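You operate a simulated robot arm through the tools that you are given. There is no shell and no other tool. Be economical: measure what you need, move in short steps, check, and stop when the job is done.

Carry out the task below with a simulated two-armed robot. There is one attempt and no reset: what you move stays moved.

## Task
Store the white cell from the cell rest in the slide box, steadying it while lid and catch slide.
Fine: lid slid shut, then the catch locked.

Only the result counts: the job must be done as asked and must still hold three seconds after the hand-in. Knocking over, shifting, dropping, spilling or breaking anything else fails it. A push-on lid holds only when it is set on centred and level and pressed home; a screw cap is set on level and turned clockwise until tight.

## Robot
Two 7-joint arms with three-finger grippers on one trunk, on a base that drives. Base frame: it is fixed to the floor where the robot stands at the start and does not move with it; the origin is under the middle of the robot, x ahead of it, y to its left, z up; the surface under the hand at the start is at about z = 800. Lengths are in mm, angles in rad, forces in N, time in s.
The left shoulder is at the start at [30, 124, 1033], the right one opposite. With the tool pointing down near the work surface each hand reaches from about 100 to 780 mm from the robot's upright axis, wherever it stands, measured 20 degrees to its own side. Places, roughly: slide box [600, 0, 800]; slide box catch [500, -100, 900]; slide box lid [600, 0, 900]. Payload 2.2 kg a hand.
The tool frame of a hand sits at the grasp point between the pads (the TCP): z along the fingers, y along the line on which they close. The tips reach 28 mm beyond it. The gripper opens to 102 mm. The gripper's body begins 71 mm behind the TCP.
Orientation is that of the tool frame in the base frame, as a unit quaternion [w, x, y, z]. With the fingers straight down and closing along the base's y, the tool's x points along the base's -x, its y along +y and its z along -z.

## Interface
- The arms move only by the tool arm_command. It takes "left_rows", "right_rows" or both (then of equal length, played together; a hand with none holds still); each is a list that holds one entry, the list of rows, each a list of 7 numbers: the turn, a rotation vector about the base's x, y, z in rad, then the shift along the base's x, y, z in mm, then the opening in per cent of the stroke, from 0 (shut) to 100 (fully open). In form: [[[wx, wy, wz, dx, dy, dz, gripper], ...]]. A call has 1 to 10 rows; each row shifts and turns the commanded pose from where the row before left it. Rows are played at 5 a second. More than 50 mm and 0.15 rad between two rows, or a gripper value outside its range, and nothing of the call is played. Where a pose cannot be reached the arm comes as near as it can. A force on the tool above 90 N (or 10 N above the force at the start of the call, whichever is more), or a blocked arm, ends the call early, and 0.2 s more pass. The fingers move at their own pace and stop on an object; they squeeze with about 21 N. The grip force told is the motor's: it shows also when the fingers shut on nothing. Time passes only in rows, and 0.2 s behind the last, so rows that do not move let the fingers close. The reply holds the time, the measured pose of the TCP, the force on the tool along the base axes, the opening and the grip force, in the units named above and with some noise, with the torque about the TCP (base axes, N m) and any sound that the robot's microphone picked up, and new pictures: "show" is both (left out), scene, wrist or none (wrist: the cameras of the hands that moved).
- Cameras (640 x 400 px; columns grow to the right, rows downward): "scene" is now at [25.8, -39.4, 1736.4]; the picture's right is [-0.56, -0.83, 0.00], its down [-0.71, 0.48, -0.52] and it looks along [0.43, -0.29, -0.85] (base axes); focal length 292 px, centre (320, 200). "left" rides on the left gripper at [72, 38, -86] in its tool frame; the picture's right is [-0.46, 0.89, 0.00], its down [-0.60, -0.32, -0.73] and it looks along [-0.65, -0.34, 0.68] (tool axes); focal length 256 px, centre (320, 200). "right" rides on the right gripper at [69, 44, -86] in its tool frame; the picture's right is [-0.53, 0.85, 0.00], its down [-0.58, -0.36, -0.73] and it looks along [-0.62, -0.39, 0.68] (tool axes); focal length 256 px, centre (320, 200). There is no depth. A picture from a camera that has moved, and an enlarged one, comes with that camera's place and axes in the base frame and with its lens.
- move_column(by): slides the trunk up (or, below 0, down) by that many mm; the arms and the scene camera ride with it, the base frame stays. It gives what a move gives, with no picture.
- drive_base(legs): drives the robot by 1 to 6 legs, each [ahead, left, turn to the left] in mm, mm and rad, along the robot's own axes; the way and the turn of a leg run together, so that a leg with both is an arc; at most 1500 mm and 3.142 rad a leg. The arms and the cameras ride along, it lands a little off, and it stops where it bumps. It gives what a move gives, and a new picture of the scene camera.
- head_to(pan, tilt): turns the head with the scene camera to pan (to the left, within 2.496 rad either way) and tilt (down, from -0.506 to 1.204), counted from straight ahead of the robot. It gives what a move gives, and a new picture of the scene camera.
- inspect(camera, box): a new picture of the part [left, top, right, bottom] of that camera's present view, enlarged. No time passes.
- sign_off(): hands the job in; it is judged then, once.

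Work in short steps. Places have to be worked out from the pictures, the camera data and where the tool is seen: move nearer, look again, correct. Check each grasp and each placing, and mend what went wrong. You have 120 turns and 260 pictures in all, those below and enlarged ones among them. Open the grippers and draw the arms clear of the work before you hand the job in, unless the task says otherwise; then end with one line.

The tools are called after ">>>" by a JSON object that holds its "op" and its "data". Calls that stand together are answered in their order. arm_command: Moves the arms, as the interface text tells. Its arguments: {"type":"object","properties":{"left_rows":{"type":"array"},"right_rows":{"type":"array"},"show":{"type":"string","enum":["both","scene","wrist","none"]}},"required":[]} The other tools are called the same way: move_column (by) slides the trunk up or down; drive_base (legs) drives the base; head_to (pan, tilt) turns the head that bears the scene camera; inspect (camera, box) takes an enlarged picture of a part of a camera's view; sign_off () hands the job in.

At the start:

```text
clock: 0.0
left_position: [552.3, 55.3, 1042.1]
left_tcp_rot: [0.001, 0.001, 1.0, 0.0]
left_force: [-0.4, -0.7, 0.9]
left_ft_torque: [0.01, 0.01, 0.03]
left_width: 102.1
left_gripper_force: 0.1
right_position: [385.9, -308.5, 1126.8]
right_tcp_rot: [0.0, 0.001, 1.0, 0.0]
right_force: [-0.3, 0.2, -0.7]
right_ft_torque: [-0.02, 0.01, 0.0]
right_width: 102.1
right_gripper_force: 0.1
trunk travel left (down, up): [-275.0, 265.0]
robot x, y, heading: [-0.6, -2.0, 0.0]
head pan, tilt: [-0.597, 1.021]
```

scene: 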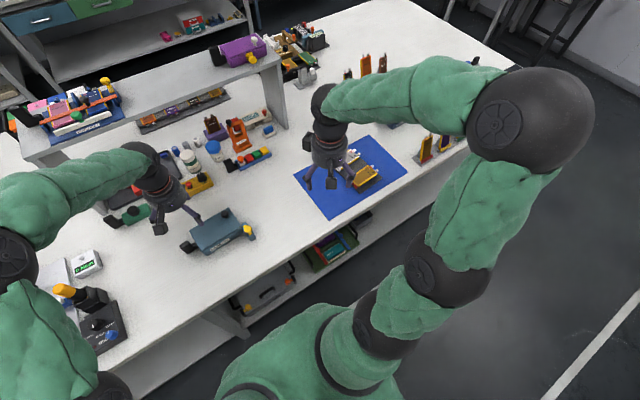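
right: 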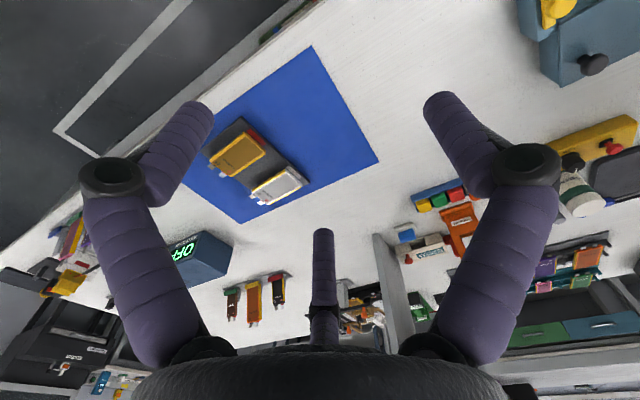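
left: 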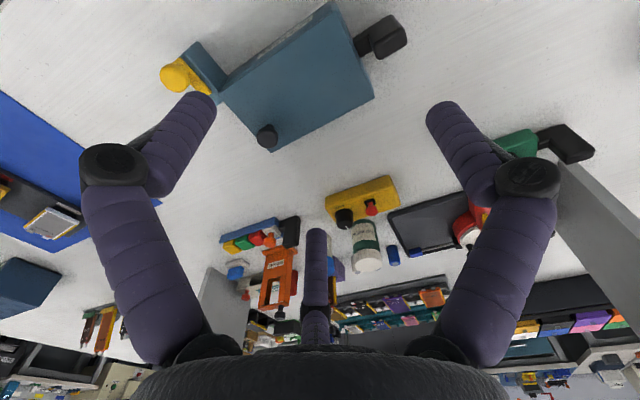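

The blue-grey box looks like the slide box, and the blue mat holds the cell rest with a white and a yellow cell. I'll enlarge both.

>>> {"op": "inspect", "data": {"camera": "scene", "box": [160, 180, 280, 270]}}

>>> {"op": "inspect", "data": {"camera": "scene", "box": [290, 130, 410, 220]}}

>>> {"op": "inspect", "data": {"camera": "left", "box": [140, 0, 420, 175]}}

>>> {"op": "inspect", "data": {"camera": "right", "box": [180, 90, 340, 230]}}

```text
4.44 times, centred on (220, 225) of scene
camera zoom: at [25.8, -39.4, 1736.4], right [-0.56, -0.83, 0.0], down [-0.71, 0.48, -0.52], along [0.43, -0.29, -0.85], focal length 1296 px, centre (764, 89)
```

zoom: 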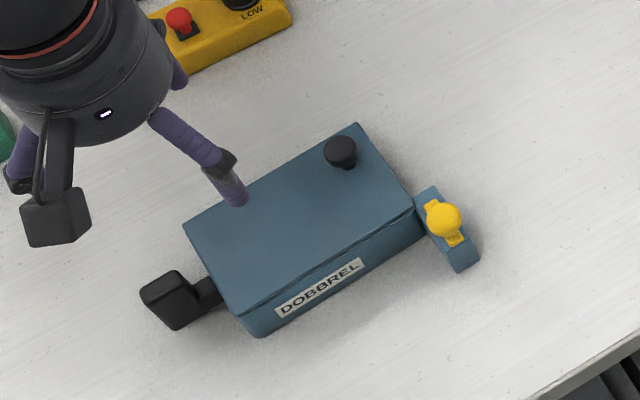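

```text
4.44 times, centred on (350, 175) of scene
camera zoom: at [25.8, -39.4, 1736.4], right [-0.56, -0.83, 0.0], down [-0.71, 0.48, -0.52], along [0.43, -0.29, -0.85], focal length 1296 px, centre (187, 311)
```

zoom: 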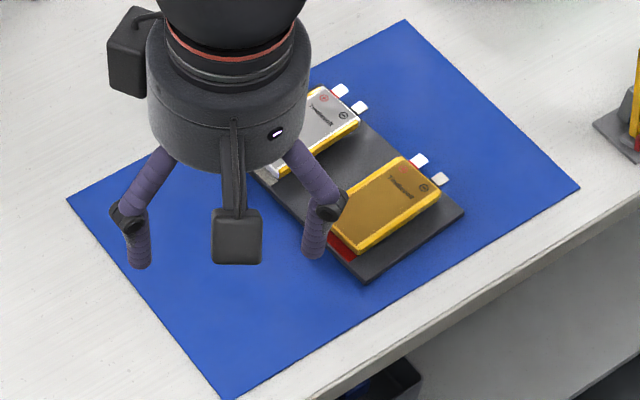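

```text
2.29 times, centred on (280, 88) of left
camera zoom: at [479.3, 93.8, 1129.7], right [0.46, 0.89, 0.0], down [0.6, -0.32, 0.73], along [0.65, -0.34, -0.68], focal length 585 px, centre (411, 457)
```

zoom: 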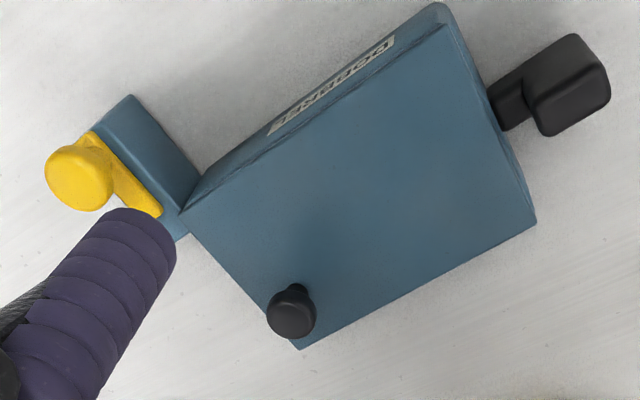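

```text
2.86 times, centred on (260, 160) of right
camera zoom: at [317.6, -264.0, 1213.3], right [0.53, 0.85, 0.0], down [0.58, -0.36, 0.73], along [0.62, -0.39, -0.68], focal length 731 px, centre (491, 314)
```

zoom: 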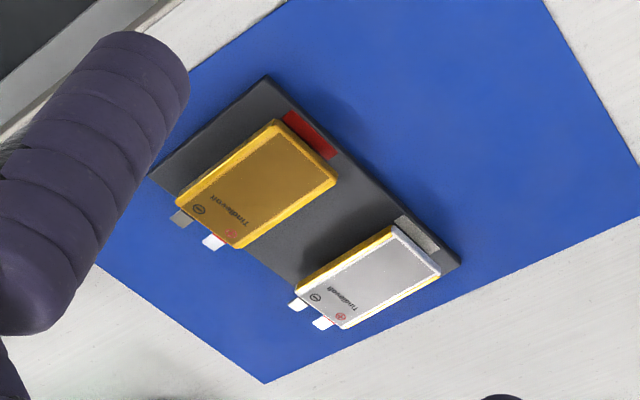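

The lid looks shut with its knob at about (600,-38), and the catch knob is at about (506,-79) off the box's front corner. The steadying handle is on the +y end, and the white cell is near (590,-545). I'll drive 200 mm to the right so both arms can reach comfortably, then aim the head.

>>> {"op": "drive_base", "data": {"legs": [[0, -200, 0]]}}

>>> {"op": "head_to", "data": {"pan": 0.0, "tilt": 0.95}}

```text
clock: 1.6
left_position: [551.6, -140.9, 1043.2]
left_tcp_rot: [-0.001, 0.0, 1.0, 0.001]
left_force: [0.0, 0.0, -0.5]
left_ft_torque: [0.04, -0.03, 0.0]
left_width: 102.3
left_gripper_force: 0.0
right_position: [385.7, -504.2, 1126.4]
right_tcp_rot: [0.0, 0.0, 1.0, 0.001]
right_force: [0.5, -0.2, -0.6]
right_ft_torque: [0.04, -0.06, 0.02]
right_width: 101.9
right_gripper_force: 0.0
trunk travel left (down, up): [-275.0, 265.0]
robot x, y, heading: [0.9, -194.3, -0.002]
head pan, tilt: [-0.597, 1.021]
camera scene: at [25.8, -235.9, 1736.4], right [-0.56, -0.83, 0.0], down [-0.7, 0.48, -0.52], along [0.43, -0.29, -0.85], focal length 292 px, centre (320, 200)
```

scene: 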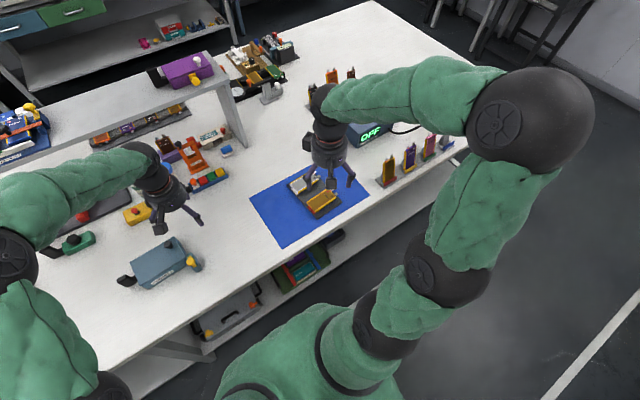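

```text
clock: 2.6
left_position: [551.8, -139.6, 1042.1]
left_tcp_rot: [-0.001, -0.001, 1.0, 0.0]
left_force: [0.5, 0.5, -0.2]
left_ft_torque: [0.02, 0.0, -0.01]
left_width: 101.9
left_gripper_force: 0.1
right_position: [385.8, -503.2, 1126.3]
right_tcp_rot: [0.0, 0.0, 1.0, 0.0]
right_force: [0.4, -0.6, 0.2]
right_ft_torque: [0.04, -0.02, 0.01]
right_width: 101.9
right_gripper_force: 0.0
trunk travel left (down, up): [-275.0, 265.0]
robot x, y, heading: [2.6, -197.6, -0.001]
head pan, tilt: [0.0, 0.949]
camera scene: at [42.0, -196.1, 1741.5], right [0.0, -1.0, 0.0], down [-0.81, 0.0, -0.58], along [0.58, 0.0, -0.81], focal length 292 px, centre (320, 200)
```

scene: 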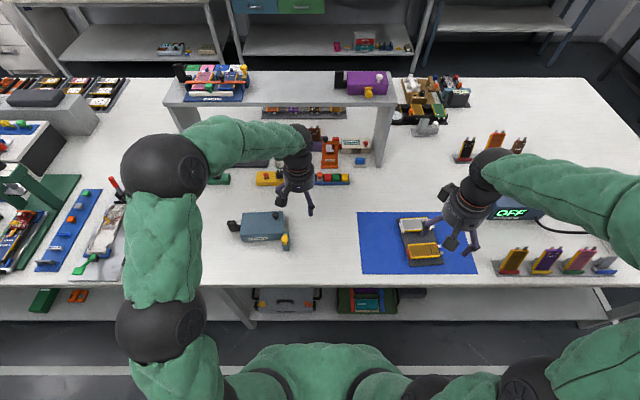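

Good view. I'll enlarge the box and the rest.

>>> {"op": "inspect", "data": {"camera": "scene", "box": [220, 200, 300, 250]}}

>>> {"op": "inspect", "data": {"camera": "scene", "box": [370, 205, 466, 275]}}

```text
8.00 times, centred on (260, 225) of scene
camera zoom: at [42.0, -196.1, 1741.5], right [0.0, -1.0, 0.0], down [-0.81, 0.0, -0.58], along [0.58, 0.0, -0.81], focal length 2332 px, centre (800, 0)
```

zoom: 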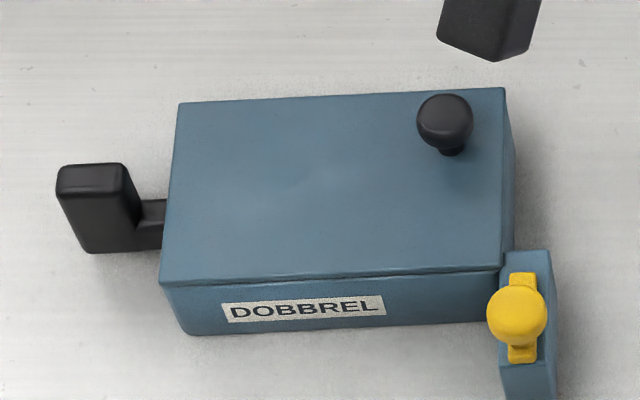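

```text
5.71 times, centred on (418, 240) of scene
camera zoom: at [42.0, -196.1, 1741.5], right [0.0, -1.0, 0.0], down [-0.81, 0.0, -0.58], along [0.58, 0.0, -0.81], focal length 1666 px, centre (-240, -29)
```

zoom: 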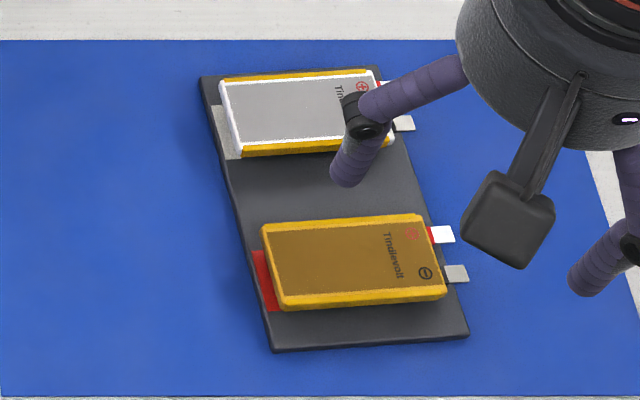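

The catch's rail runs along x past the box's -y end, so the lid must slide out toward -y with the catch pulled back. I'll bring the left hand above the handle and the right hand above the white cell, turning both to close along x.

>>> {"op": "arm_command", "data": {"left_rows": [[[0, 0, -0.143, 2, 24, -4, 60], [0, 0, -0.143, 2, 24, -4, 60], [0, 0, -0.143, 2, 24, -4, 60], [0, 0, -0.143, 2, 24, -4, 60], [0, 0, -0.143, 2, 24, -4, 60], [0, 0, -0.143, 2, 24, -4, 60], [0, 0, -0.143, 2, 24, -4, 60], [0, 0, -0.143, 2, 24, -4, 60], [0, 0, -0.143, 2, 24, -4, 60], [0, 0, -0.143, 2, 24, -4, 60]]], "right_rows": [[[0, 0, 0.143, 19, -4, -8, 90], [0, 0, 0.143, 19, -4, -8, 90], [0, 0, 0.143, 19, -4, -8, 90], [0, 0, 0.143, 19, -4, -8, 90], [0, 0, 0.143, 19, -4, -8, 90], [0, 0, 0.143, 19, -4, -8, 90], [0, 0, 0.143, 19, -4, -8, 90], [0, 0, 0.143, 19, -4, -8, 90], [0, 0, 0.143, 19, -4, -8, 90], [0, 0, 0.143, 19, -4, -8, 90]]], "show": "none"}}

>>> {"op": "arm_command", "data": {"left_rows": [[[0, 0, -0.141, 6, 18, -20, 60], [0, 0, 0, 0, 0, 0, 60]]], "right_rows": [[[0, 0, 0.141, 14, -5, -20, 90], [0, 0, 0, 0, 0, 0, 90]]]}}

```text
clock: 4.8
left_position: [572.7, 100.4, 1002.6]
left_tcp_rot: [-0.001, 0.656, 0.755, -0.001]
left_force: [-0.1, 0.4, 0.3]
left_ft_torque: [-0.01, 0.01, 0.01]
left_width: 61.1
left_gripper_force: 0.0
right_position: [575.8, -543.0, 1046.4]
right_tcp_rot: [0.0, -0.656, 0.755, 0.0]
right_force: [-0.5, 0.2, 0.5]
right_ft_torque: [0.0, 0.04, -0.01]
right_width: 91.7
right_gripper_force: 0.0
trunk travel left (down, up): [-275.0, 265.0]
robot x, y, heading: [2.6, -191.0, -0.002]
head pan, tilt: [0.0, 0.949]
```

```text
clock: 5.4
left_position: [576.7, 117.6, 983.2]
left_tcp_rot: [0.001, 0.708, 0.706, 0.001]
left_force: [-1.0, -0.1, 0.2]
left_ft_torque: [0.0, -0.03, 0.01]
left_width: 61.1
left_gripper_force: 0.2
right_position: [587.0, -549.1, 1028.3]
right_tcp_rot: [0.001, -0.707, 0.707, -0.002]
right_force: [0.1, -0.2, 0.5]
right_ft_torque: [0.0, -0.04, 0.01]
right_width: 91.9
right_gripper_force: 0.1
trunk travel left (down, up): [-275.0, 265.0]
robot x, y, heading: [-2.4, -194.6, -0.002]
head pan, tilt: [0.0, 0.949]
camera scene: at [39.9, -196.3, 1741.6], right [0.0, -1.0, 0.0], down [-0.81, 0.0, -0.58], along [0.58, 0.0, -0.81], focal length 292 px, centre (320, 200)
camera right: at [544.7, -617.7, 1114.4], right [-0.85, 0.53, 0.0], down [0.36, 0.58, 0.73], along [0.39, 0.62, -0.68], focal length 256 px, centre (320, 200)
camera left: at [615.6, 190.8, 1071.5], right [0.88, -0.47, 0.0], down [-0.32, -0.6, 0.73], along [-0.34, -0.65, -0.68], focal length 256 px, centre (320, 200)
```

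scene: 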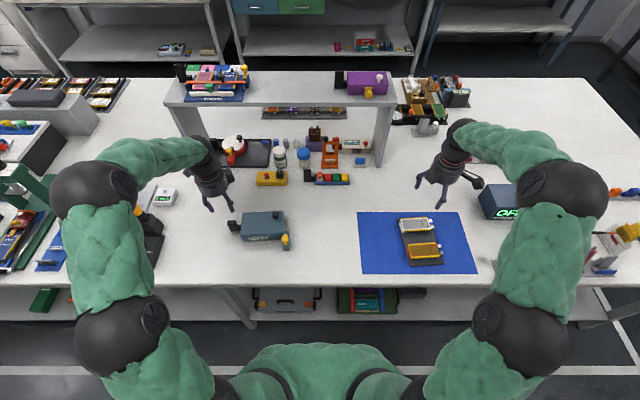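
right: 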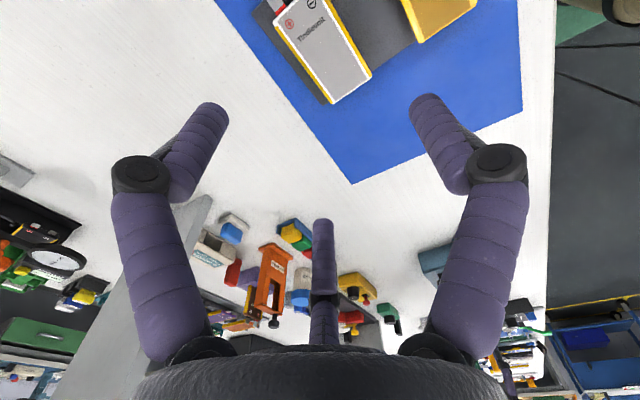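
left: 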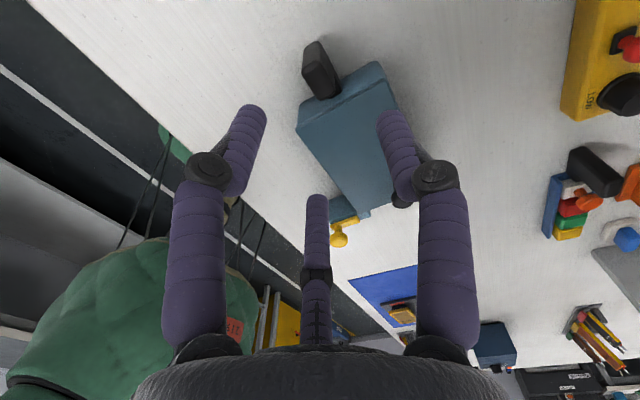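

I'll enlarge the handle and cells again now that the view is unobstructed.

>>> {"op": "inspect", "data": {"camera": "left", "box": [270, 20, 430, 120]}}

>>> {"op": "inspect", "data": {"camera": "scene", "box": [222, 200, 302, 250]}}

>>> {"op": "inspect", "data": {"camera": "scene", "box": [388, 208, 452, 268]}}

>>> {"op": "inspect", "data": {"camera": "right", "box": [240, 0, 480, 120]}}

```text
4.00 times, centred on (350, 70) of left
camera zoom: at [615.6, 190.8, 1071.5], right [0.88, -0.47, 0.0], down [-0.32, -0.6, 0.73], along [-0.34, -0.65, -0.68], focal length 1024 px, centre (200, 720)
```

zoom: 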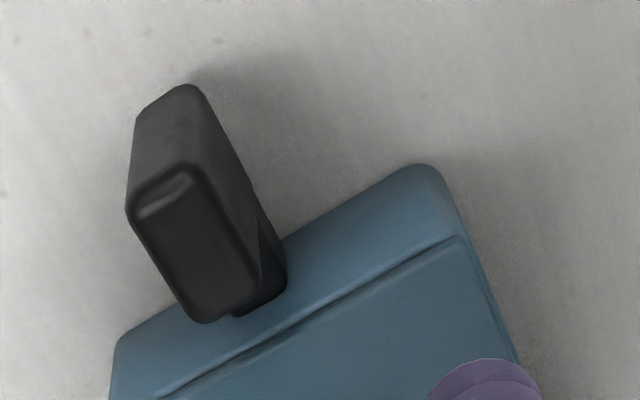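

```text
8.00 times, centred on (262, 225) of scene
camera zoom: at [39.9, -196.3, 1741.6], right [0.0, -1.0, 0.0], down [-0.81, 0.0, -0.58], along [0.58, 0.0, -0.81], focal length 2332 px, centre (784, 0)
```

zoom: 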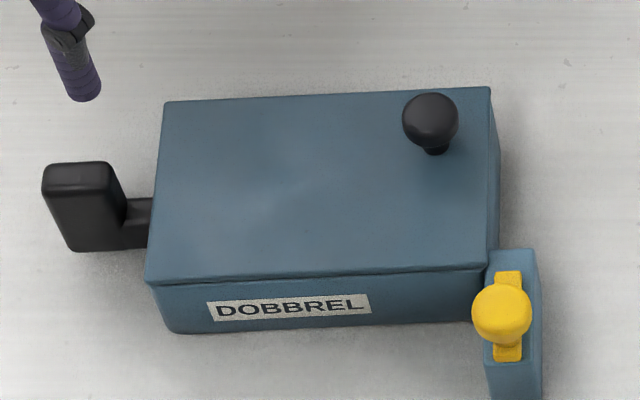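

```text
6.67 times, centred on (420, 238) of scene
camera zoom: at [39.9, -196.3, 1741.6], right [0.0, -1.0, 0.0], down [-0.81, 0.0, -0.58], along [0.58, 0.0, -0.81], focal length 1943 px, centre (-347, -53)
```

zoom: 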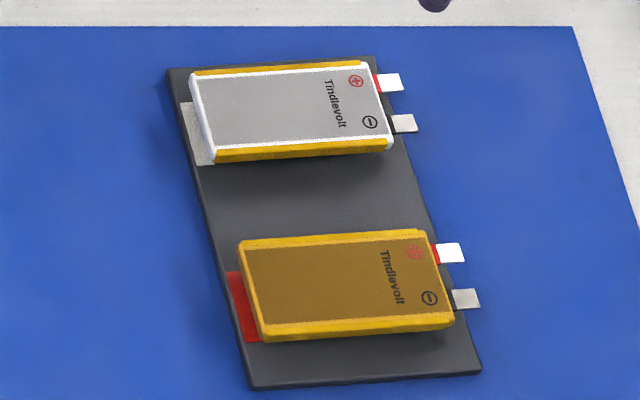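

```text
2.67 times, centred on (360, 60) of right
camera zoom: at [544.7, -617.7, 1114.4], right [-0.85, 0.53, 0.0], down [0.36, 0.58, 0.73], along [0.39, 0.62, -0.68], focal length 683 px, centre (213, 573)
```

zoom: 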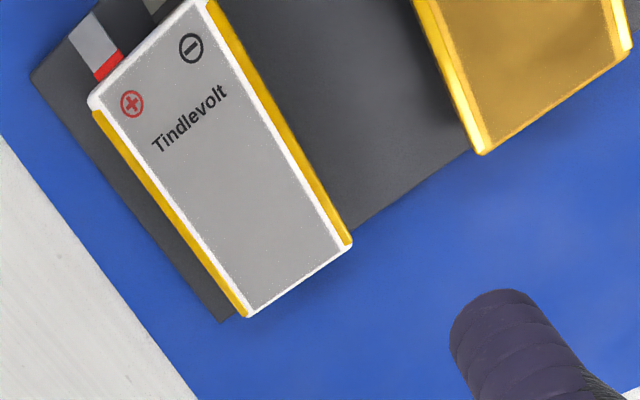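

I put the handle at about (574,113), with x from 565 to 582 and its top near z=862. The left hand goes down to z=905 above it for a check. The right hand lifts and moves toward the lid knob at about (600,-38).

>>> {"op": "arm_command", "data": {"left_rows": [[[0, 0, 0, -1, -2, -26, 55], [0, 0, 0, -1, -2, -26, 55], [0, 0, 0, 0, -1, -26, 55], [0, 0, 0, 0, 0, 0, 55]]], "show": "both"}}

>>> {"op": "arm_command", "data": {"right_rows": [[[0, 0, 0, 1, 48, -8, 70], [0, 0, 0, 1, 48, -8, 70], [0, 0, 0, 1, 48, -8, 70], [0, 0, 0, 1, 48, -8, 70], [0, 0, 0, 1, 48, -8, 70], [0, 0, 0, 2, 48, -8, 70], [0, 0, 0, 2, 48, -8, 70], [0, 0, 0, 2, 48, -8, 70], [0, 0, 0, 1, 47, -8, 70], [0, 0, 0, 1, 46, -4, 70]]], "show": "none"}}

>>> {"op": "arm_command", "data": {"right_rows": [[[0, 0, 0, 1, 32, -4, 70], [0, 0, 0, 0, 0, 0, 70]]]}}

```text
clock: 6.4
left_position: [577.1, 113.5, 906.8]
left_tcp_rot: [0.0, 0.707, 0.707, 0.001]
left_force: [0.2, -0.6, 0.2]
left_ft_torque: [0.0, -0.01, 0.01]
left_width: 56.2
left_gripper_force: 0.1
right_position: [589.9, -549.4, 1027.2]
right_tcp_rot: [0.001, 0.707, -0.707, 0.0]
right_force: [-0.3, 1.3, 0.2]
right_ft_torque: [-0.01, -0.05, 0.02]
right_width: 91.7
right_gripper_force: 0.2
trunk travel left (down, up): [-275.0, 265.0]
robot x, y, heading: [1.4, -193.6, 0.0]
head pan, tilt: [0.0, 0.949]
camera scene: at [41.7, -195.9, 1741.5], right [0.0, -1.0, 0.0], down [-0.81, 0.0, -0.58], along [0.58, 0.0, -0.81], focal length 292 px, centre (320, 200)
camera left: at [614.5, 185.9, 994.2], right [0.89, -0.47, 0.0], down [-0.32, -0.6, 0.73], along [-0.34, -0.65, -0.68], focal length 256 px, centre (320, 200)
```

scene: 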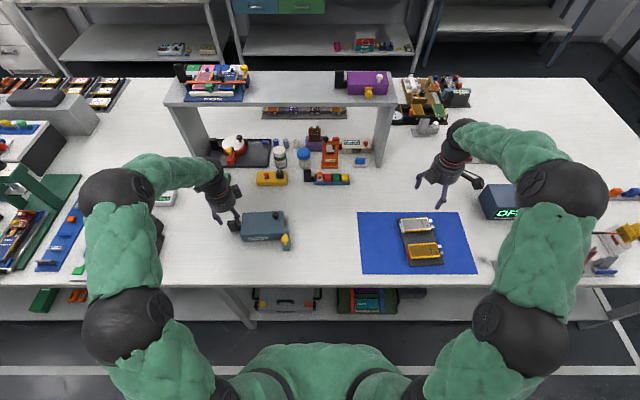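
left: 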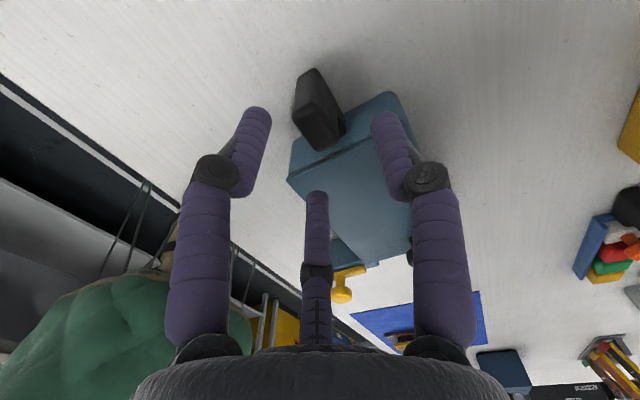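

```text
clock: 8.6
left_position: [576.8, 113.3, 905.2]
left_tcp_rot: [0.0, 0.707, 0.707, 0.0]
left_force: [-0.9, -0.4, 0.9]
left_ft_torque: [0.02, 0.03, 0.01]
left_width: 56.1
left_gripper_force: 0.0
right_position: [601.4, -69.6, 951.7]
right_tcp_rot: [0.0, -0.707, 0.707, 0.0]
right_force: [1.1, -0.1, -0.1]
right_ft_torque: [-0.01, 0.03, -0.01]
right_width: 71.4
right_gripper_force: 0.1
trunk travel left (down, up): [-275.0, 265.0]
robot x, y, heading: [3.5, -195.0, -0.002]
head pan, tilt: [0.0, 0.949]
```

```text
clock: 9.2
left_position: [575.7, 112.8, 907.3]
left_tcp_rot: [0.001, 0.707, 0.707, 0.001]
left_force: [0.3, -0.3, 0.2]
left_ft_torque: [0.02, 0.0, 0.06]
left_width: 56.0
left_gripper_force: 0.0
right_position: [603.5, -41.1, 947.4]
right_tcp_rot: [0.0, -0.706, 0.708, 0.0]
right_force: [-0.3, -0.7, 0.9]
right_ft_torque: [0.06, -0.02, 0.02]
right_width: 71.5
right_gripper_force: 0.1
trunk travel left (down, up): [-275.0, 265.0]
robot x, y, heading: [0.0, -197.0, -0.005]
head pan, tilt: [0.0, 0.949]
camera scene: at [41.7, -197.2, 1741.5], right [0.0, -1.0, 0.0], down [-0.81, 0.0, -0.58], along [0.58, 0.0, -0.81], focal length 292 px, centre (320, 200)
camera right: at [559.6, -108.5, 1033.7], right [-0.84, 0.54, 0.0], down [0.37, 0.58, 0.73], along [0.39, 0.62, -0.68], focal length 256 px, centre (320, 200)
```

scene: 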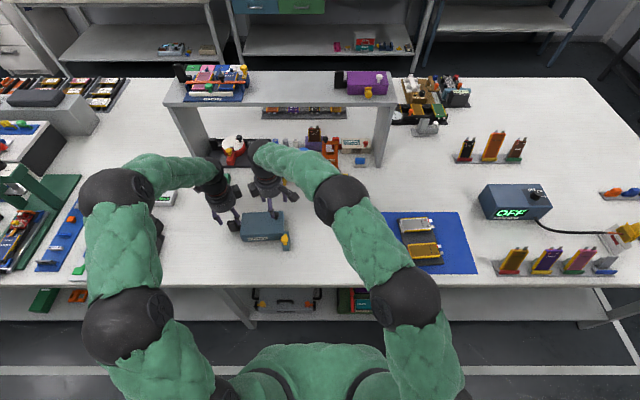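
right: 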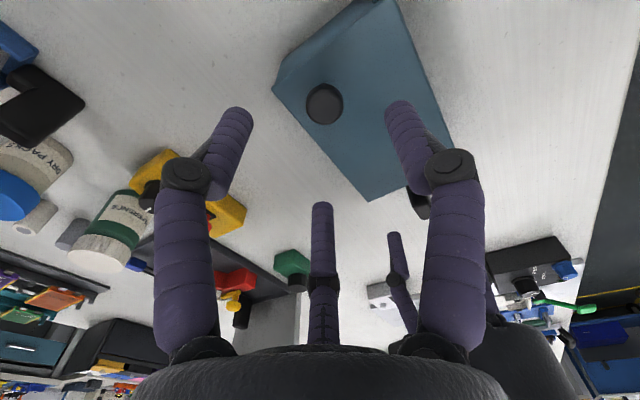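

The knob is confirmed at about (599,-39). One close look at the handle, then the left hand goes down.

>>> {"op": "inspect", "data": {"camera": "left", "box": [240, 50, 400, 150]}}

>>> {"op": "inspect", "data": {"camera": "scene", "box": [200, 190, 300, 250]}}

```text
4.00 times, centred on (320, 100) of left
camera zoom: at [614.5, 184.8, 994.5], right [0.89, -0.47, 0.0], down [-0.32, -0.6, 0.73], along [-0.34, -0.65, -0.68], focal length 1024 px, centre (320, 600)
```

zoom: 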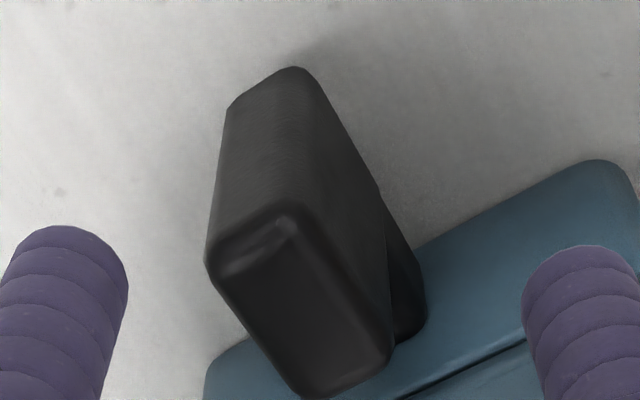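

```text
6.40 times, centred on (250, 220) of scene
camera zoom: at [41.7, -197.2, 1741.5], right [0.0, -1.0, 0.0], down [-0.81, 0.0, -0.58], along [0.58, 0.0, -0.81], focal length 1866 px, centre (768, 72)
```

zoom: 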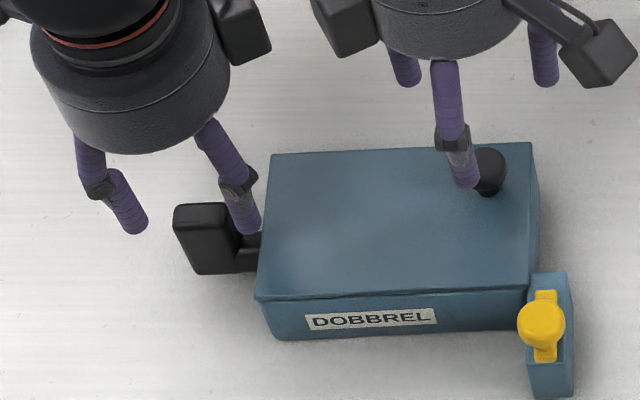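

The wrist and scene pictures show three jaws drawn around each hand, while the text describes two. A gentle descent here will settle it. The drawn inner jaw would meet the box end at tip z≈848, whereas two jaws straddling the post along x would pass freely.

>>> {"op": "arm_command", "data": {"left_rows": [[[0, 0, 0, -1, 0, -12, 55], [0, 0, 0, 0, 0, -10, 55], [0, 0, 0, 0, 0, -4, 55], [0, 0, 0, 0, 0, -3, 55], [0, 0, 0, 0, 0, -3, 55], [0, 0, 0, 0, 0, -3, 55], [0, 0, 0, 0, 0, -3, 55]]], "show": "both"}}

```text
clock: 10.8
left_position: [570.8, 113.3, 861.3]
left_tcp_rot: [-0.001, 0.708, 0.706, -0.002]
left_force: [0.5, 0.0, -0.8]
left_ft_torque: [-0.03, 0.01, -0.02]
left_width: 66.4
left_gripper_force: 1.4
right_position: [603.9, -39.1, 947.1]
right_tcp_rot: [0.0, -0.706, 0.708, 0.0]
right_force: [-0.2, -0.3, 0.4]
right_ft_torque: [0.0, -0.01, 0.02]
right_width: 71.4
right_gripper_force: 0.0
trunk travel left (down, up): [-275.0, 265.0]
robot x, y, heading: [-2.2, -195.8, -0.001]
head pan, tilt: [0.0, 0.949]
camera scene: at [42.4, -195.1, 1741.0], right [0.0, -1.0, 0.0], down [-0.81, 0.0, -0.58], along [0.58, 0.0, -0.81], focal length 292 px, centre (320, 200)
camera left: at [610.6, 185.6, 949.6], right [0.88, -0.47, 0.0], down [-0.31, -0.6, 0.73], along [-0.34, -0.65, -0.68], focal length 256 px, centre (320, 200)
```

scene: 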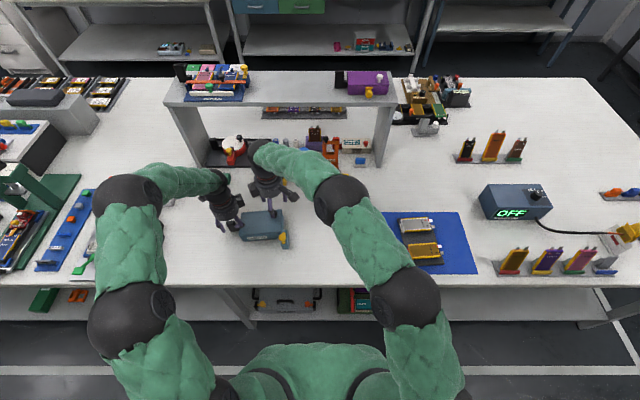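
left: 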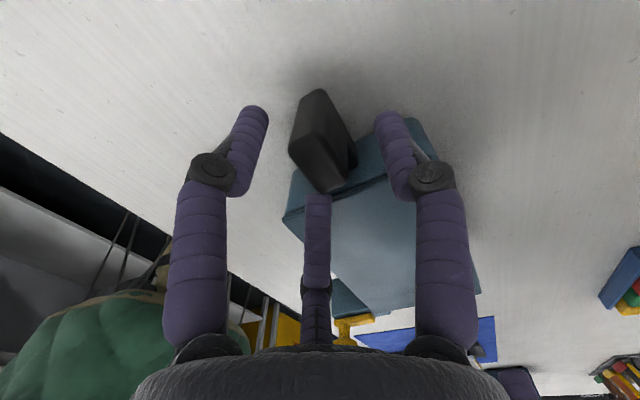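

The width sprang from 56 to 66 and the hand was nudged, so something touched. I'll look closely before going on.

>>> {"op": "inspect", "data": {"camera": "left", "box": [220, 70, 440, 208]}}

>>> {"op": "inspect", "data": {"camera": "scene", "box": [200, 180, 300, 250]}}

>>> {"op": "inspect", "data": {"camera": "right", "box": [220, 0, 480, 240]}}

```text
2.90 times, centred on (330, 139) of left
camera zoom: at [610.6, 185.6, 949.6], right [0.88, -0.47, 0.0], down [-0.31, -0.6, 0.73], along [-0.34, -0.65, -0.68], focal length 742 px, centre (291, 377)
```

zoom: 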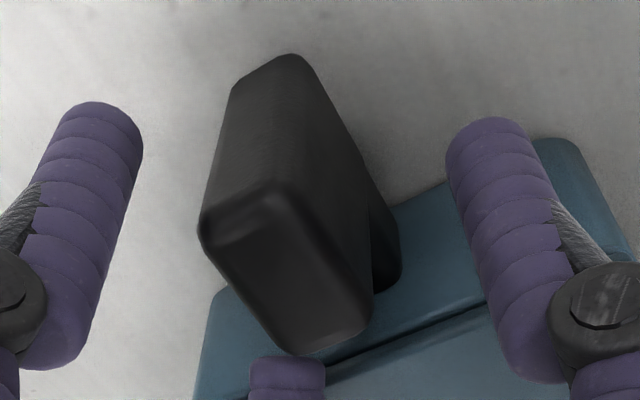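

```text
5.71 times, centred on (250, 215) of scene
camera zoom: at [42.4, -195.1, 1741.0], right [0.0, -1.0, 0.0], down [-0.81, 0.0, -0.58], along [0.58, 0.0, -0.81], focal length 1666 px, centre (720, 114)
```

zoom: 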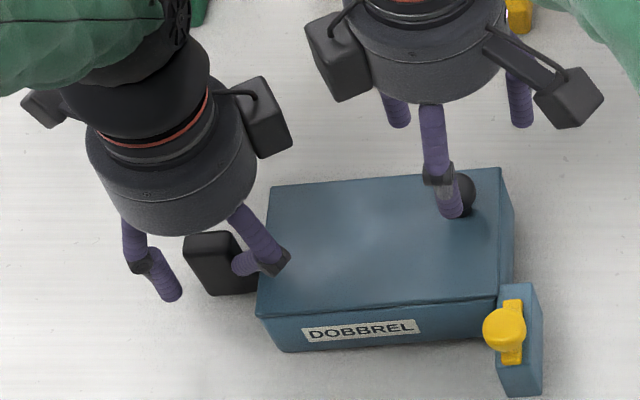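

```text
1.67 times, centred on (350, 120) of right
camera zoom: at [559.9, -107.4, 1032.8], right [-0.84, 0.54, 0.0], down [0.37, 0.58, 0.73], along [0.39, 0.62, -0.68], focal length 427 px, centre (270, 333)
```

zoom: 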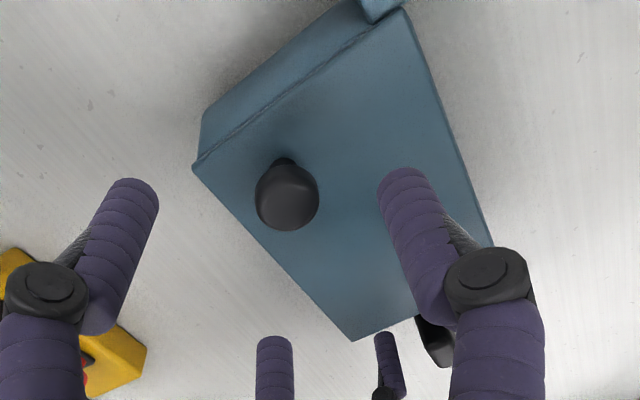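

The inner jaw is visibly bent against the box end, so the hands really do have three jaws: one at tool +y and two at 120° to it. I'll lift the left hand and turn it back so the single jaw faces +y and the other two straddle the post clear of the box.

>>> {"op": "arm_command", "data": {"left_rows": [[[0, 0, 0, 0, 0, 40, 55], [0, 0, 0.15, 0, 0, 10, 55], [0, 0, 0.15, 0, 0, 0, 55], [0, 0, 0.15, 0, 0, 0, 55], [0, 0, 0.15, 0, 0, 0, 55], [0, 0, 0.15, 0, 0, 0, 55], [0, 0, 0.15, 0, 0, 0, 55], [0, 0, 0.15, 0, 0, 0, 55], [0, 0, 0.15, 0, 0, 0, 55], [0, 0, 0.15, 0, 0, 0, 55]]], "show": "none"}}

>>> {"op": "arm_command", "data": {"left_rows": [[[0, 0, 0.15, -2, 4, 0, 60], [0, 0, 0.07, 0, 0, -5, 60], [0, 0, 0, 0, 0, 0, 60]]]}}

>>> {"op": "inspect", "data": {"camera": "scene", "box": [200, 180, 300, 250]}}

>>> {"op": "inspect", "data": {"camera": "left", "box": [160, 0, 480, 200]}}

```text
clock: 13.0
left_position: [574.4, 113.7, 915.9]
left_tcp_rot: [0.0, 0.109, 0.994, 0.001]
left_force: [0.7, 0.2, -0.6]
left_ft_torque: [0.0, -0.02, -0.01]
left_width: 55.9
left_gripper_force: 0.1
right_position: [602.9, -38.9, 945.3]
right_tcp_rot: [0.0, -0.707, 0.707, 0.0]
right_force: [0.3, 0.1, 0.1]
right_ft_torque: [-0.03, -0.02, 0.02]
right_width: 71.3
right_gripper_force: 0.0
trunk travel left (down, up): [-275.0, 265.0]
robot x, y, heading: [-2.3, -195.9, 0.0]
head pan, tilt: [0.0, 0.949]
```

```text
clock: 13.8
left_position: [572.7, 118.0, 910.2]
left_tcp_rot: [-0.001, 0.0, 1.0, 0.0]
left_force: [-0.7, -0.8, -0.3]
left_ft_torque: [-0.01, -0.02, 0.01]
left_width: 61.3
left_gripper_force: 0.1
right_position: [603.8, -40.7, 947.9]
right_tcp_rot: [0.0, -0.707, 0.707, -0.001]
right_force: [0.9, 0.6, 0.1]
right_ft_torque: [-0.01, 0.03, 0.0]
right_width: 71.3
right_gripper_force: 0.0
trunk travel left (down, up): [-275.0, 265.0]
robot x, y, heading: [1.1, -194.5, 0.002]
head pan, tilt: [0.0, 0.949]
camera scene: at [41.9, -195.5, 1741.5], right [0.0, -1.0, 0.0], down [-0.81, 0.0, -0.58], along [0.58, 0.0, -0.81], focal length 292 px, centre (320, 200)
camera left: at [500.8, 156.0, 998.0], right [0.47, 0.89, 0.0], down [0.6, -0.32, 0.73], along [0.65, -0.34, -0.68], focal length 256 px, centre (320, 200)
```

scene: 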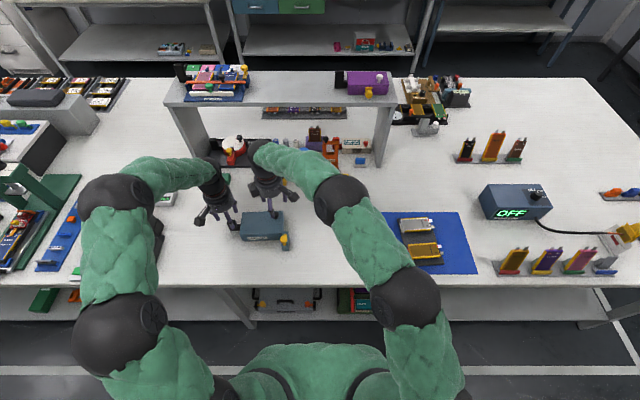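
left: 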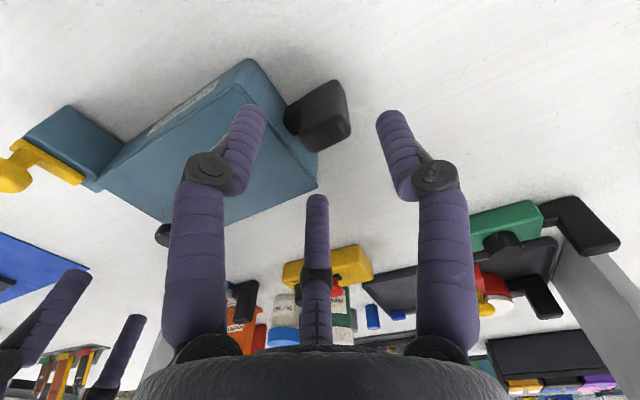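

```text
5.71 times, centred on (250, 215) of scene
camera zoom: at [41.9, -195.5, 1741.5], right [0.0, -1.0, 0.0], down [-0.81, 0.0, -0.58], along [0.58, 0.0, -0.81], focal length 1666 px, centre (720, 114)
```

zoom: 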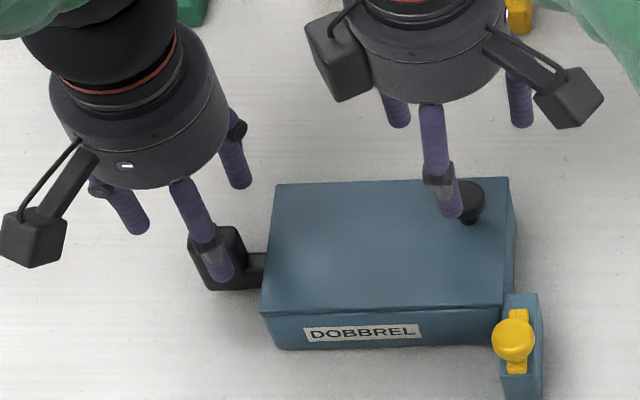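

```text
2.00 times, centred on (320, 100) of left
camera zoom: at [500.8, 156.0, 998.0], right [0.47, 0.89, 0.0], down [0.6, -0.32, 0.73], along [0.65, -0.34, -0.68], focal length 512 px, centre (320, 400)
```

zoom: 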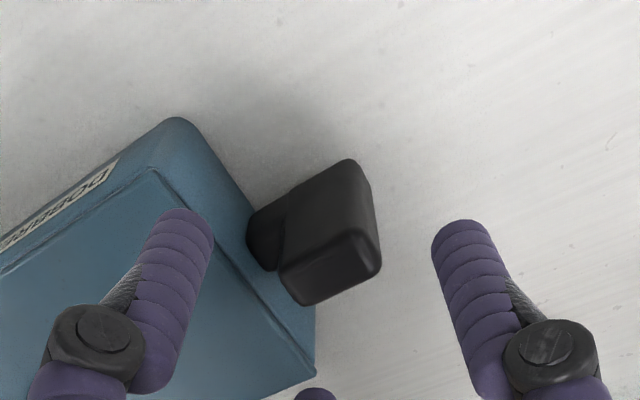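

The box got nudged a few millimetres; the post is now centred near (580,118) with y from 104 to 133. I'll put the hand over (580,123) and descend with a narrower opening so the two jaws pass either side of the post, clear of the box.

>>> {"op": "arm_command", "data": {"left_rows": [[[0, 0, 0, 7, 5, 0, 52], [0, 0, 0, 0, 0, -15, 52], [0, 0, 0, 0, 0, -12, 52], [0, 0, 0, 0, 0, -8, 52]]], "show": "none"}}

>>> {"op": "inspect", "data": {"camera": "scene", "box": [200, 180, 300, 250]}}

>>> {"op": "inspect", "data": {"camera": "left", "box": [160, 40, 480, 240]}}

```text
clock: 14.8
left_position: [578.9, 123.6, 876.2]
left_tcp_rot: [-0.001, 0.001, 1.0, 0.0]
left_force: [-0.5, -0.1, 0.8]
left_ft_torque: [0.01, 0.0, -0.02]
left_width: 53.2
left_gripper_force: 0.0
right_position: [603.8, -39.0, 946.7]
right_tcp_rot: [0.0, -0.707, 0.707, 0.0]
right_force: [-0.8, 0.0, 0.4]
right_ft_torque: [-0.01, 0.01, 0.0]
right_width: 71.5
right_gripper_force: 0.1
trunk travel left (down, up): [-275.0, 265.0]
robot x, y, heading: [-1.7, -194.9, -0.003]
head pan, tilt: [0.0, 0.949]
```

```text
5.71 times, centred on (250, 215) of scene
camera zoom: at [42.2, -195.5, 1741.5], right [0.0, -1.0, 0.0], down [-0.81, 0.0, -0.58], along [0.58, 0.0, -0.81], focal length 1666 px, centre (720, 114)
```

zoom: 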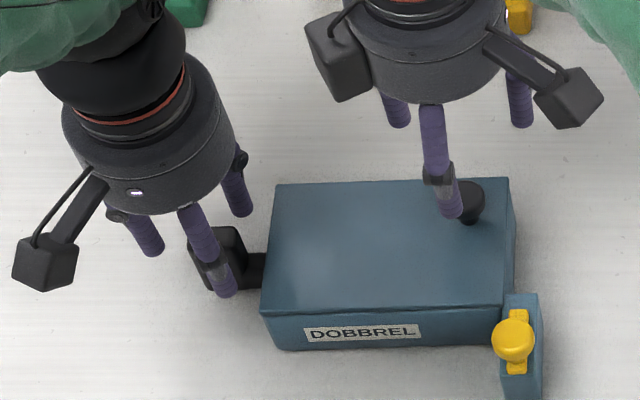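

```text
2.00 times, centred on (320, 140) of left
camera zoom: at [506.7, 162.1, 962.9], right [0.47, 0.88, 0.0], down [0.6, -0.32, 0.73], along [0.65, -0.34, -0.68], focal length 512 px, centre (320, 320)
```

zoom: 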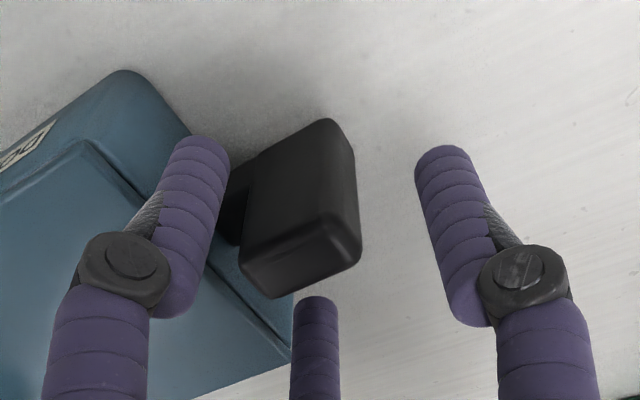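

The jaws line up around the post, so I'll descend the remaining 30 mm.

>>> {"op": "arm_command", "data": {"left_rows": [[[0, 0, 0, 1, 0, -8, 52], [0, 0, 0, 0, 0, -8, 52], [0, 0, 0, 0, 0, -7, 52], [0, 0, 0, 0, 0, -7, 52]]], "show": "none"}}

>>> {"op": "inspect", "data": {"camera": "left", "box": [160, 40, 480, 240]}}

```text
clock: 15.8
left_position: [579.5, 122.9, 844.6]
left_tcp_rot: [0.0, 0.001, 1.0, 0.0]
left_force: [0.2, -0.3, 0.2]
left_ft_torque: [-0.02, -0.01, -0.01]
left_width: 53.2
left_gripper_force: 0.1
right_position: [603.3, -39.9, 946.0]
right_tcp_rot: [0.0, 0.707, -0.707, 0.0]
right_force: [0.0, 0.6, 0.1]
right_ft_torque: [-0.02, 0.0, -0.01]
right_width: 71.5
right_gripper_force: 0.2
trunk travel left (down, up): [-275.0, 265.0]
robot x, y, heading: [-4.5, -197.7, 0.003]
head pan, tilt: [0.0, 0.949]
```

```text
2.00 times, centred on (320, 140) of left
camera zoom: at [507.7, 161.8, 933.2], right [0.47, 0.88, 0.0], down [0.6, -0.32, 0.73], along [0.65, -0.34, -0.68], focal length 512 px, centre (320, 320)
```

zoom: 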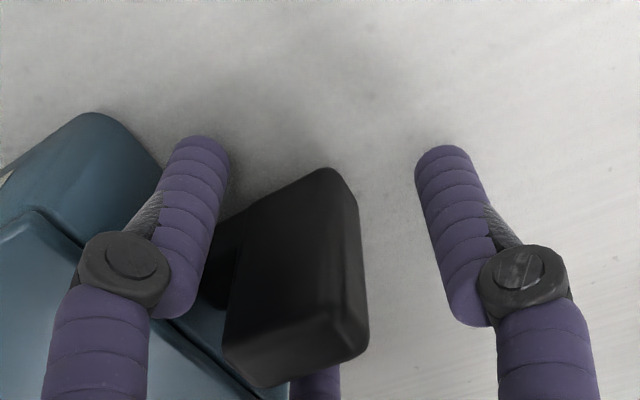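

No contact, and the post sits between the jaws. Closing in stages.

>>> {"op": "arm_command", "data": {"left_rows": [[[0, 0, 0, 0, 0, 0, 40], [0, 0, 0, 0, 0, 0, 30], [0, 0, 0, 0, 0, 0, 20], [0, 0, 0, 0, 0, 0, 0], [0, 0, 0, 0, 0, 0, 0]]], "show": "none"}}

>>> {"op": "inspect", "data": {"camera": "left", "box": [160, 40, 480, 240]}}

>>> {"op": "inspect", "data": {"camera": "scene", "box": [200, 180, 300, 250]}}

```text
clock: 17.0
left_position: [579.5, 124.4, 844.7]
left_tcp_rot: [0.0, 0.001, 1.0, 0.0]
left_force: [-0.3, -1.7, 0.0]
left_ft_torque: [0.01, 0.02, 0.0]
left_width: 22.0
left_gripper_force: 21.0
right_position: [603.1, -39.3, 946.9]
right_tcp_rot: [0.001, -0.707, 0.707, 0.0]
right_force: [0.3, -0.5, 0.2]
right_ft_torque: [0.01, -0.03, -0.01]
right_width: 71.5
right_gripper_force: 0.2
trunk travel left (down, up): [-275.0, 265.0]
robot x, y, heading: [0.6, -196.6, -0.003]
head pan, tilt: [0.0, 0.949]
```

```text
2.00 times, centred on (320, 140) of left
camera zoom: at [507.6, 161.5, 933.1], right [0.47, 0.88, 0.0], down [0.6, -0.32, 0.73], along [0.65, -0.34, -0.68], focal length 512 px, centre (320, 320)
```

zoom: 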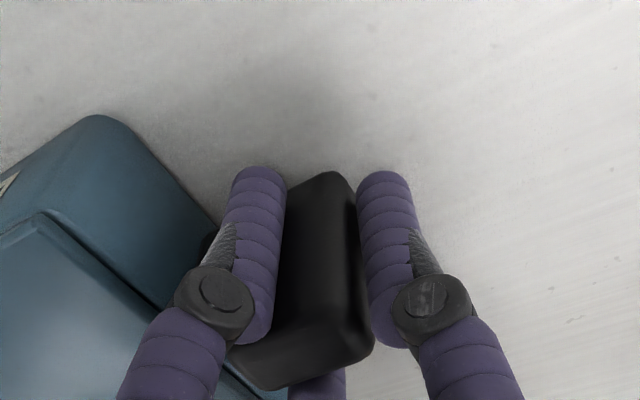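

```text
5.71 times, centred on (250, 215) of scene
camera zoom: at [42.2, -195.6, 1741.5], right [0.0, -1.0, 0.0], down [-0.81, 0.0, -0.58], along [0.58, 0.0, -0.81], focal length 1666 px, centre (720, 114)
```

zoom: 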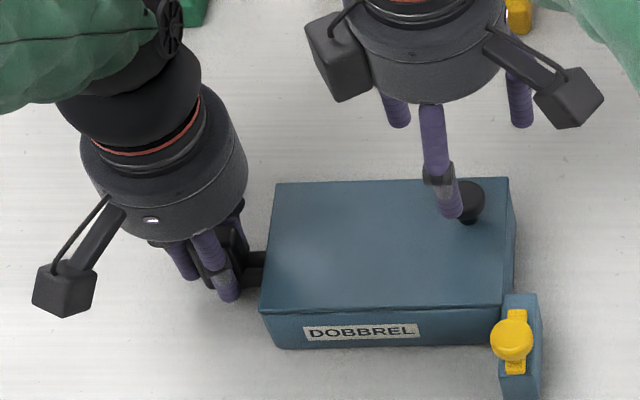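

A solid grip at width 22, just as the three-jaw geometry predicts, and the box hasn't moved. Now the right hand goes down on the lid knob at about (601,-40).

>>> {"op": "arm_command", "data": {"right_rows": [[[0, 0, 0, -2, 0, -15, 48], [0, 0, 0, 0, 0, -15, 48], [0, 0, 0, 0, 0, -15, 48], [0, 0, 0, 0, 0, -7, 48], [0, 0, 0, 0, 0, -6, 48], [0, 0, 0, 0, 0, 0, 48]]], "show": "none"}}

>>> {"op": "inspect", "data": {"camera": "right", "box": [160, 40, 480, 240]}}

>>> {"op": "inspect", "data": {"camera": "scene", "box": [200, 180, 300, 250]}}

```text
clock: 18.4
left_position: [579.9, 122.8, 845.9]
left_tcp_rot: [0.001, 0.001, 1.0, 0.0]
left_force: [-0.9, -0.3, -0.9]
left_ft_torque: [0.03, 0.01, 0.03]
left_width: 22.1
left_gripper_force: 21.4
right_position: [603.8, -38.9, 886.6]
right_tcp_rot: [0.0, 0.707, -0.707, 0.0]
right_force: [1.2, 0.0, -0.2]
right_ft_torque: [-0.02, 0.01, -0.02]
right_width: 49.1
right_gripper_force: 0.1
trunk travel left (down, up): [-275.0, 265.0]
robot x, y, heading: [-0.5, -195.5, 0.004]
head pan, tilt: [0.0, 0.949]
```

```text
2.00 times, centred on (320, 140) of right
camera zoom: at [559.2, -105.9, 974.2], right [-0.84, 0.54, 0.0], down [0.36, 0.58, 0.73], along [0.39, 0.62, -0.68], focal length 512 px, centre (320, 320)
```

zoom: 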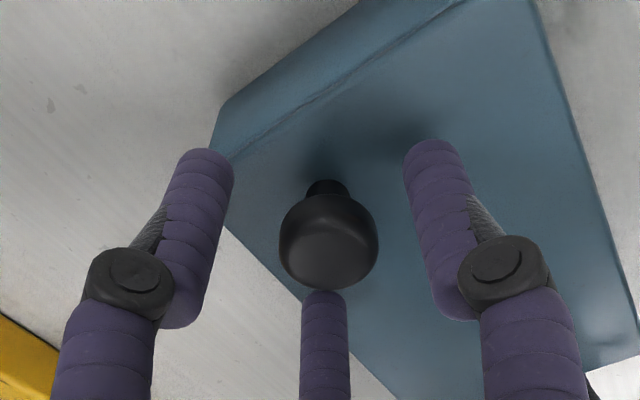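

```text
5.71 times, centred on (250, 215) of scene
camera zoom: at [42.2, -195.5, 1741.5], right [0.0, -1.0, 0.0], down [-0.81, 0.0, -0.58], along [0.58, 0.0, -0.81], focal length 1666 px, centre (720, 114)
```

zoom: 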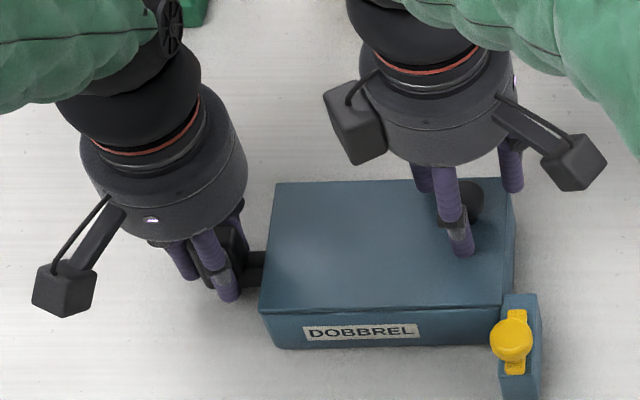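

The knob is centred among the three jaws. Closing on it.

>>> {"op": "arm_command", "data": {"right_rows": [[[0, 0, 0, 0, 0, 0, 40], [0, 0, 0, 0, 0, 0, 30], [0, 0, 0, 0, 0, 0, 10], [0, 0, 0, 0, 0, 0, 0], [0, 0, 0, 0, 0, 0, 0]]], "show": "none"}}

>>> {"op": "inspect", "data": {"camera": "right", "box": [160, 40, 480, 240]}}

```text
clock: 19.6
left_position: [580.1, 123.3, 845.5]
left_tcp_rot: [0.0, 0.001, 1.0, 0.001]
left_force: [1.4, 0.0, -1.5]
left_ft_torque: [0.01, -0.04, 0.06]
left_width: 22.1
left_gripper_force: 21.7
right_position: [602.3, -37.2, 888.1]
right_tcp_rot: [0.0, -0.707, 0.707, 0.0]
right_force: [-2.0, 0.4, 0.0]
right_ft_torque: [0.03, 0.03, 0.04]
right_width: 24.4
right_gripper_force: 20.3
trunk travel left (down, up): [-275.0, 265.0]
robot x, y, heading: [-1.9, -194.0, 0.001]
head pan, tilt: [0.0, 0.949]
```

```text
2.00 times, centred on (320, 140) of right
camera zoom: at [559.0, -105.9, 974.3], right [-0.84, 0.53, 0.0], down [0.37, 0.58, 0.73], along [0.39, 0.62, -0.68], focal length 512 px, centre (320, 320)
```

zoom: 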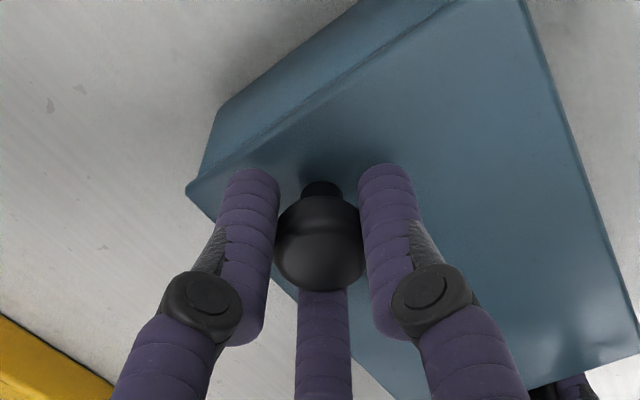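

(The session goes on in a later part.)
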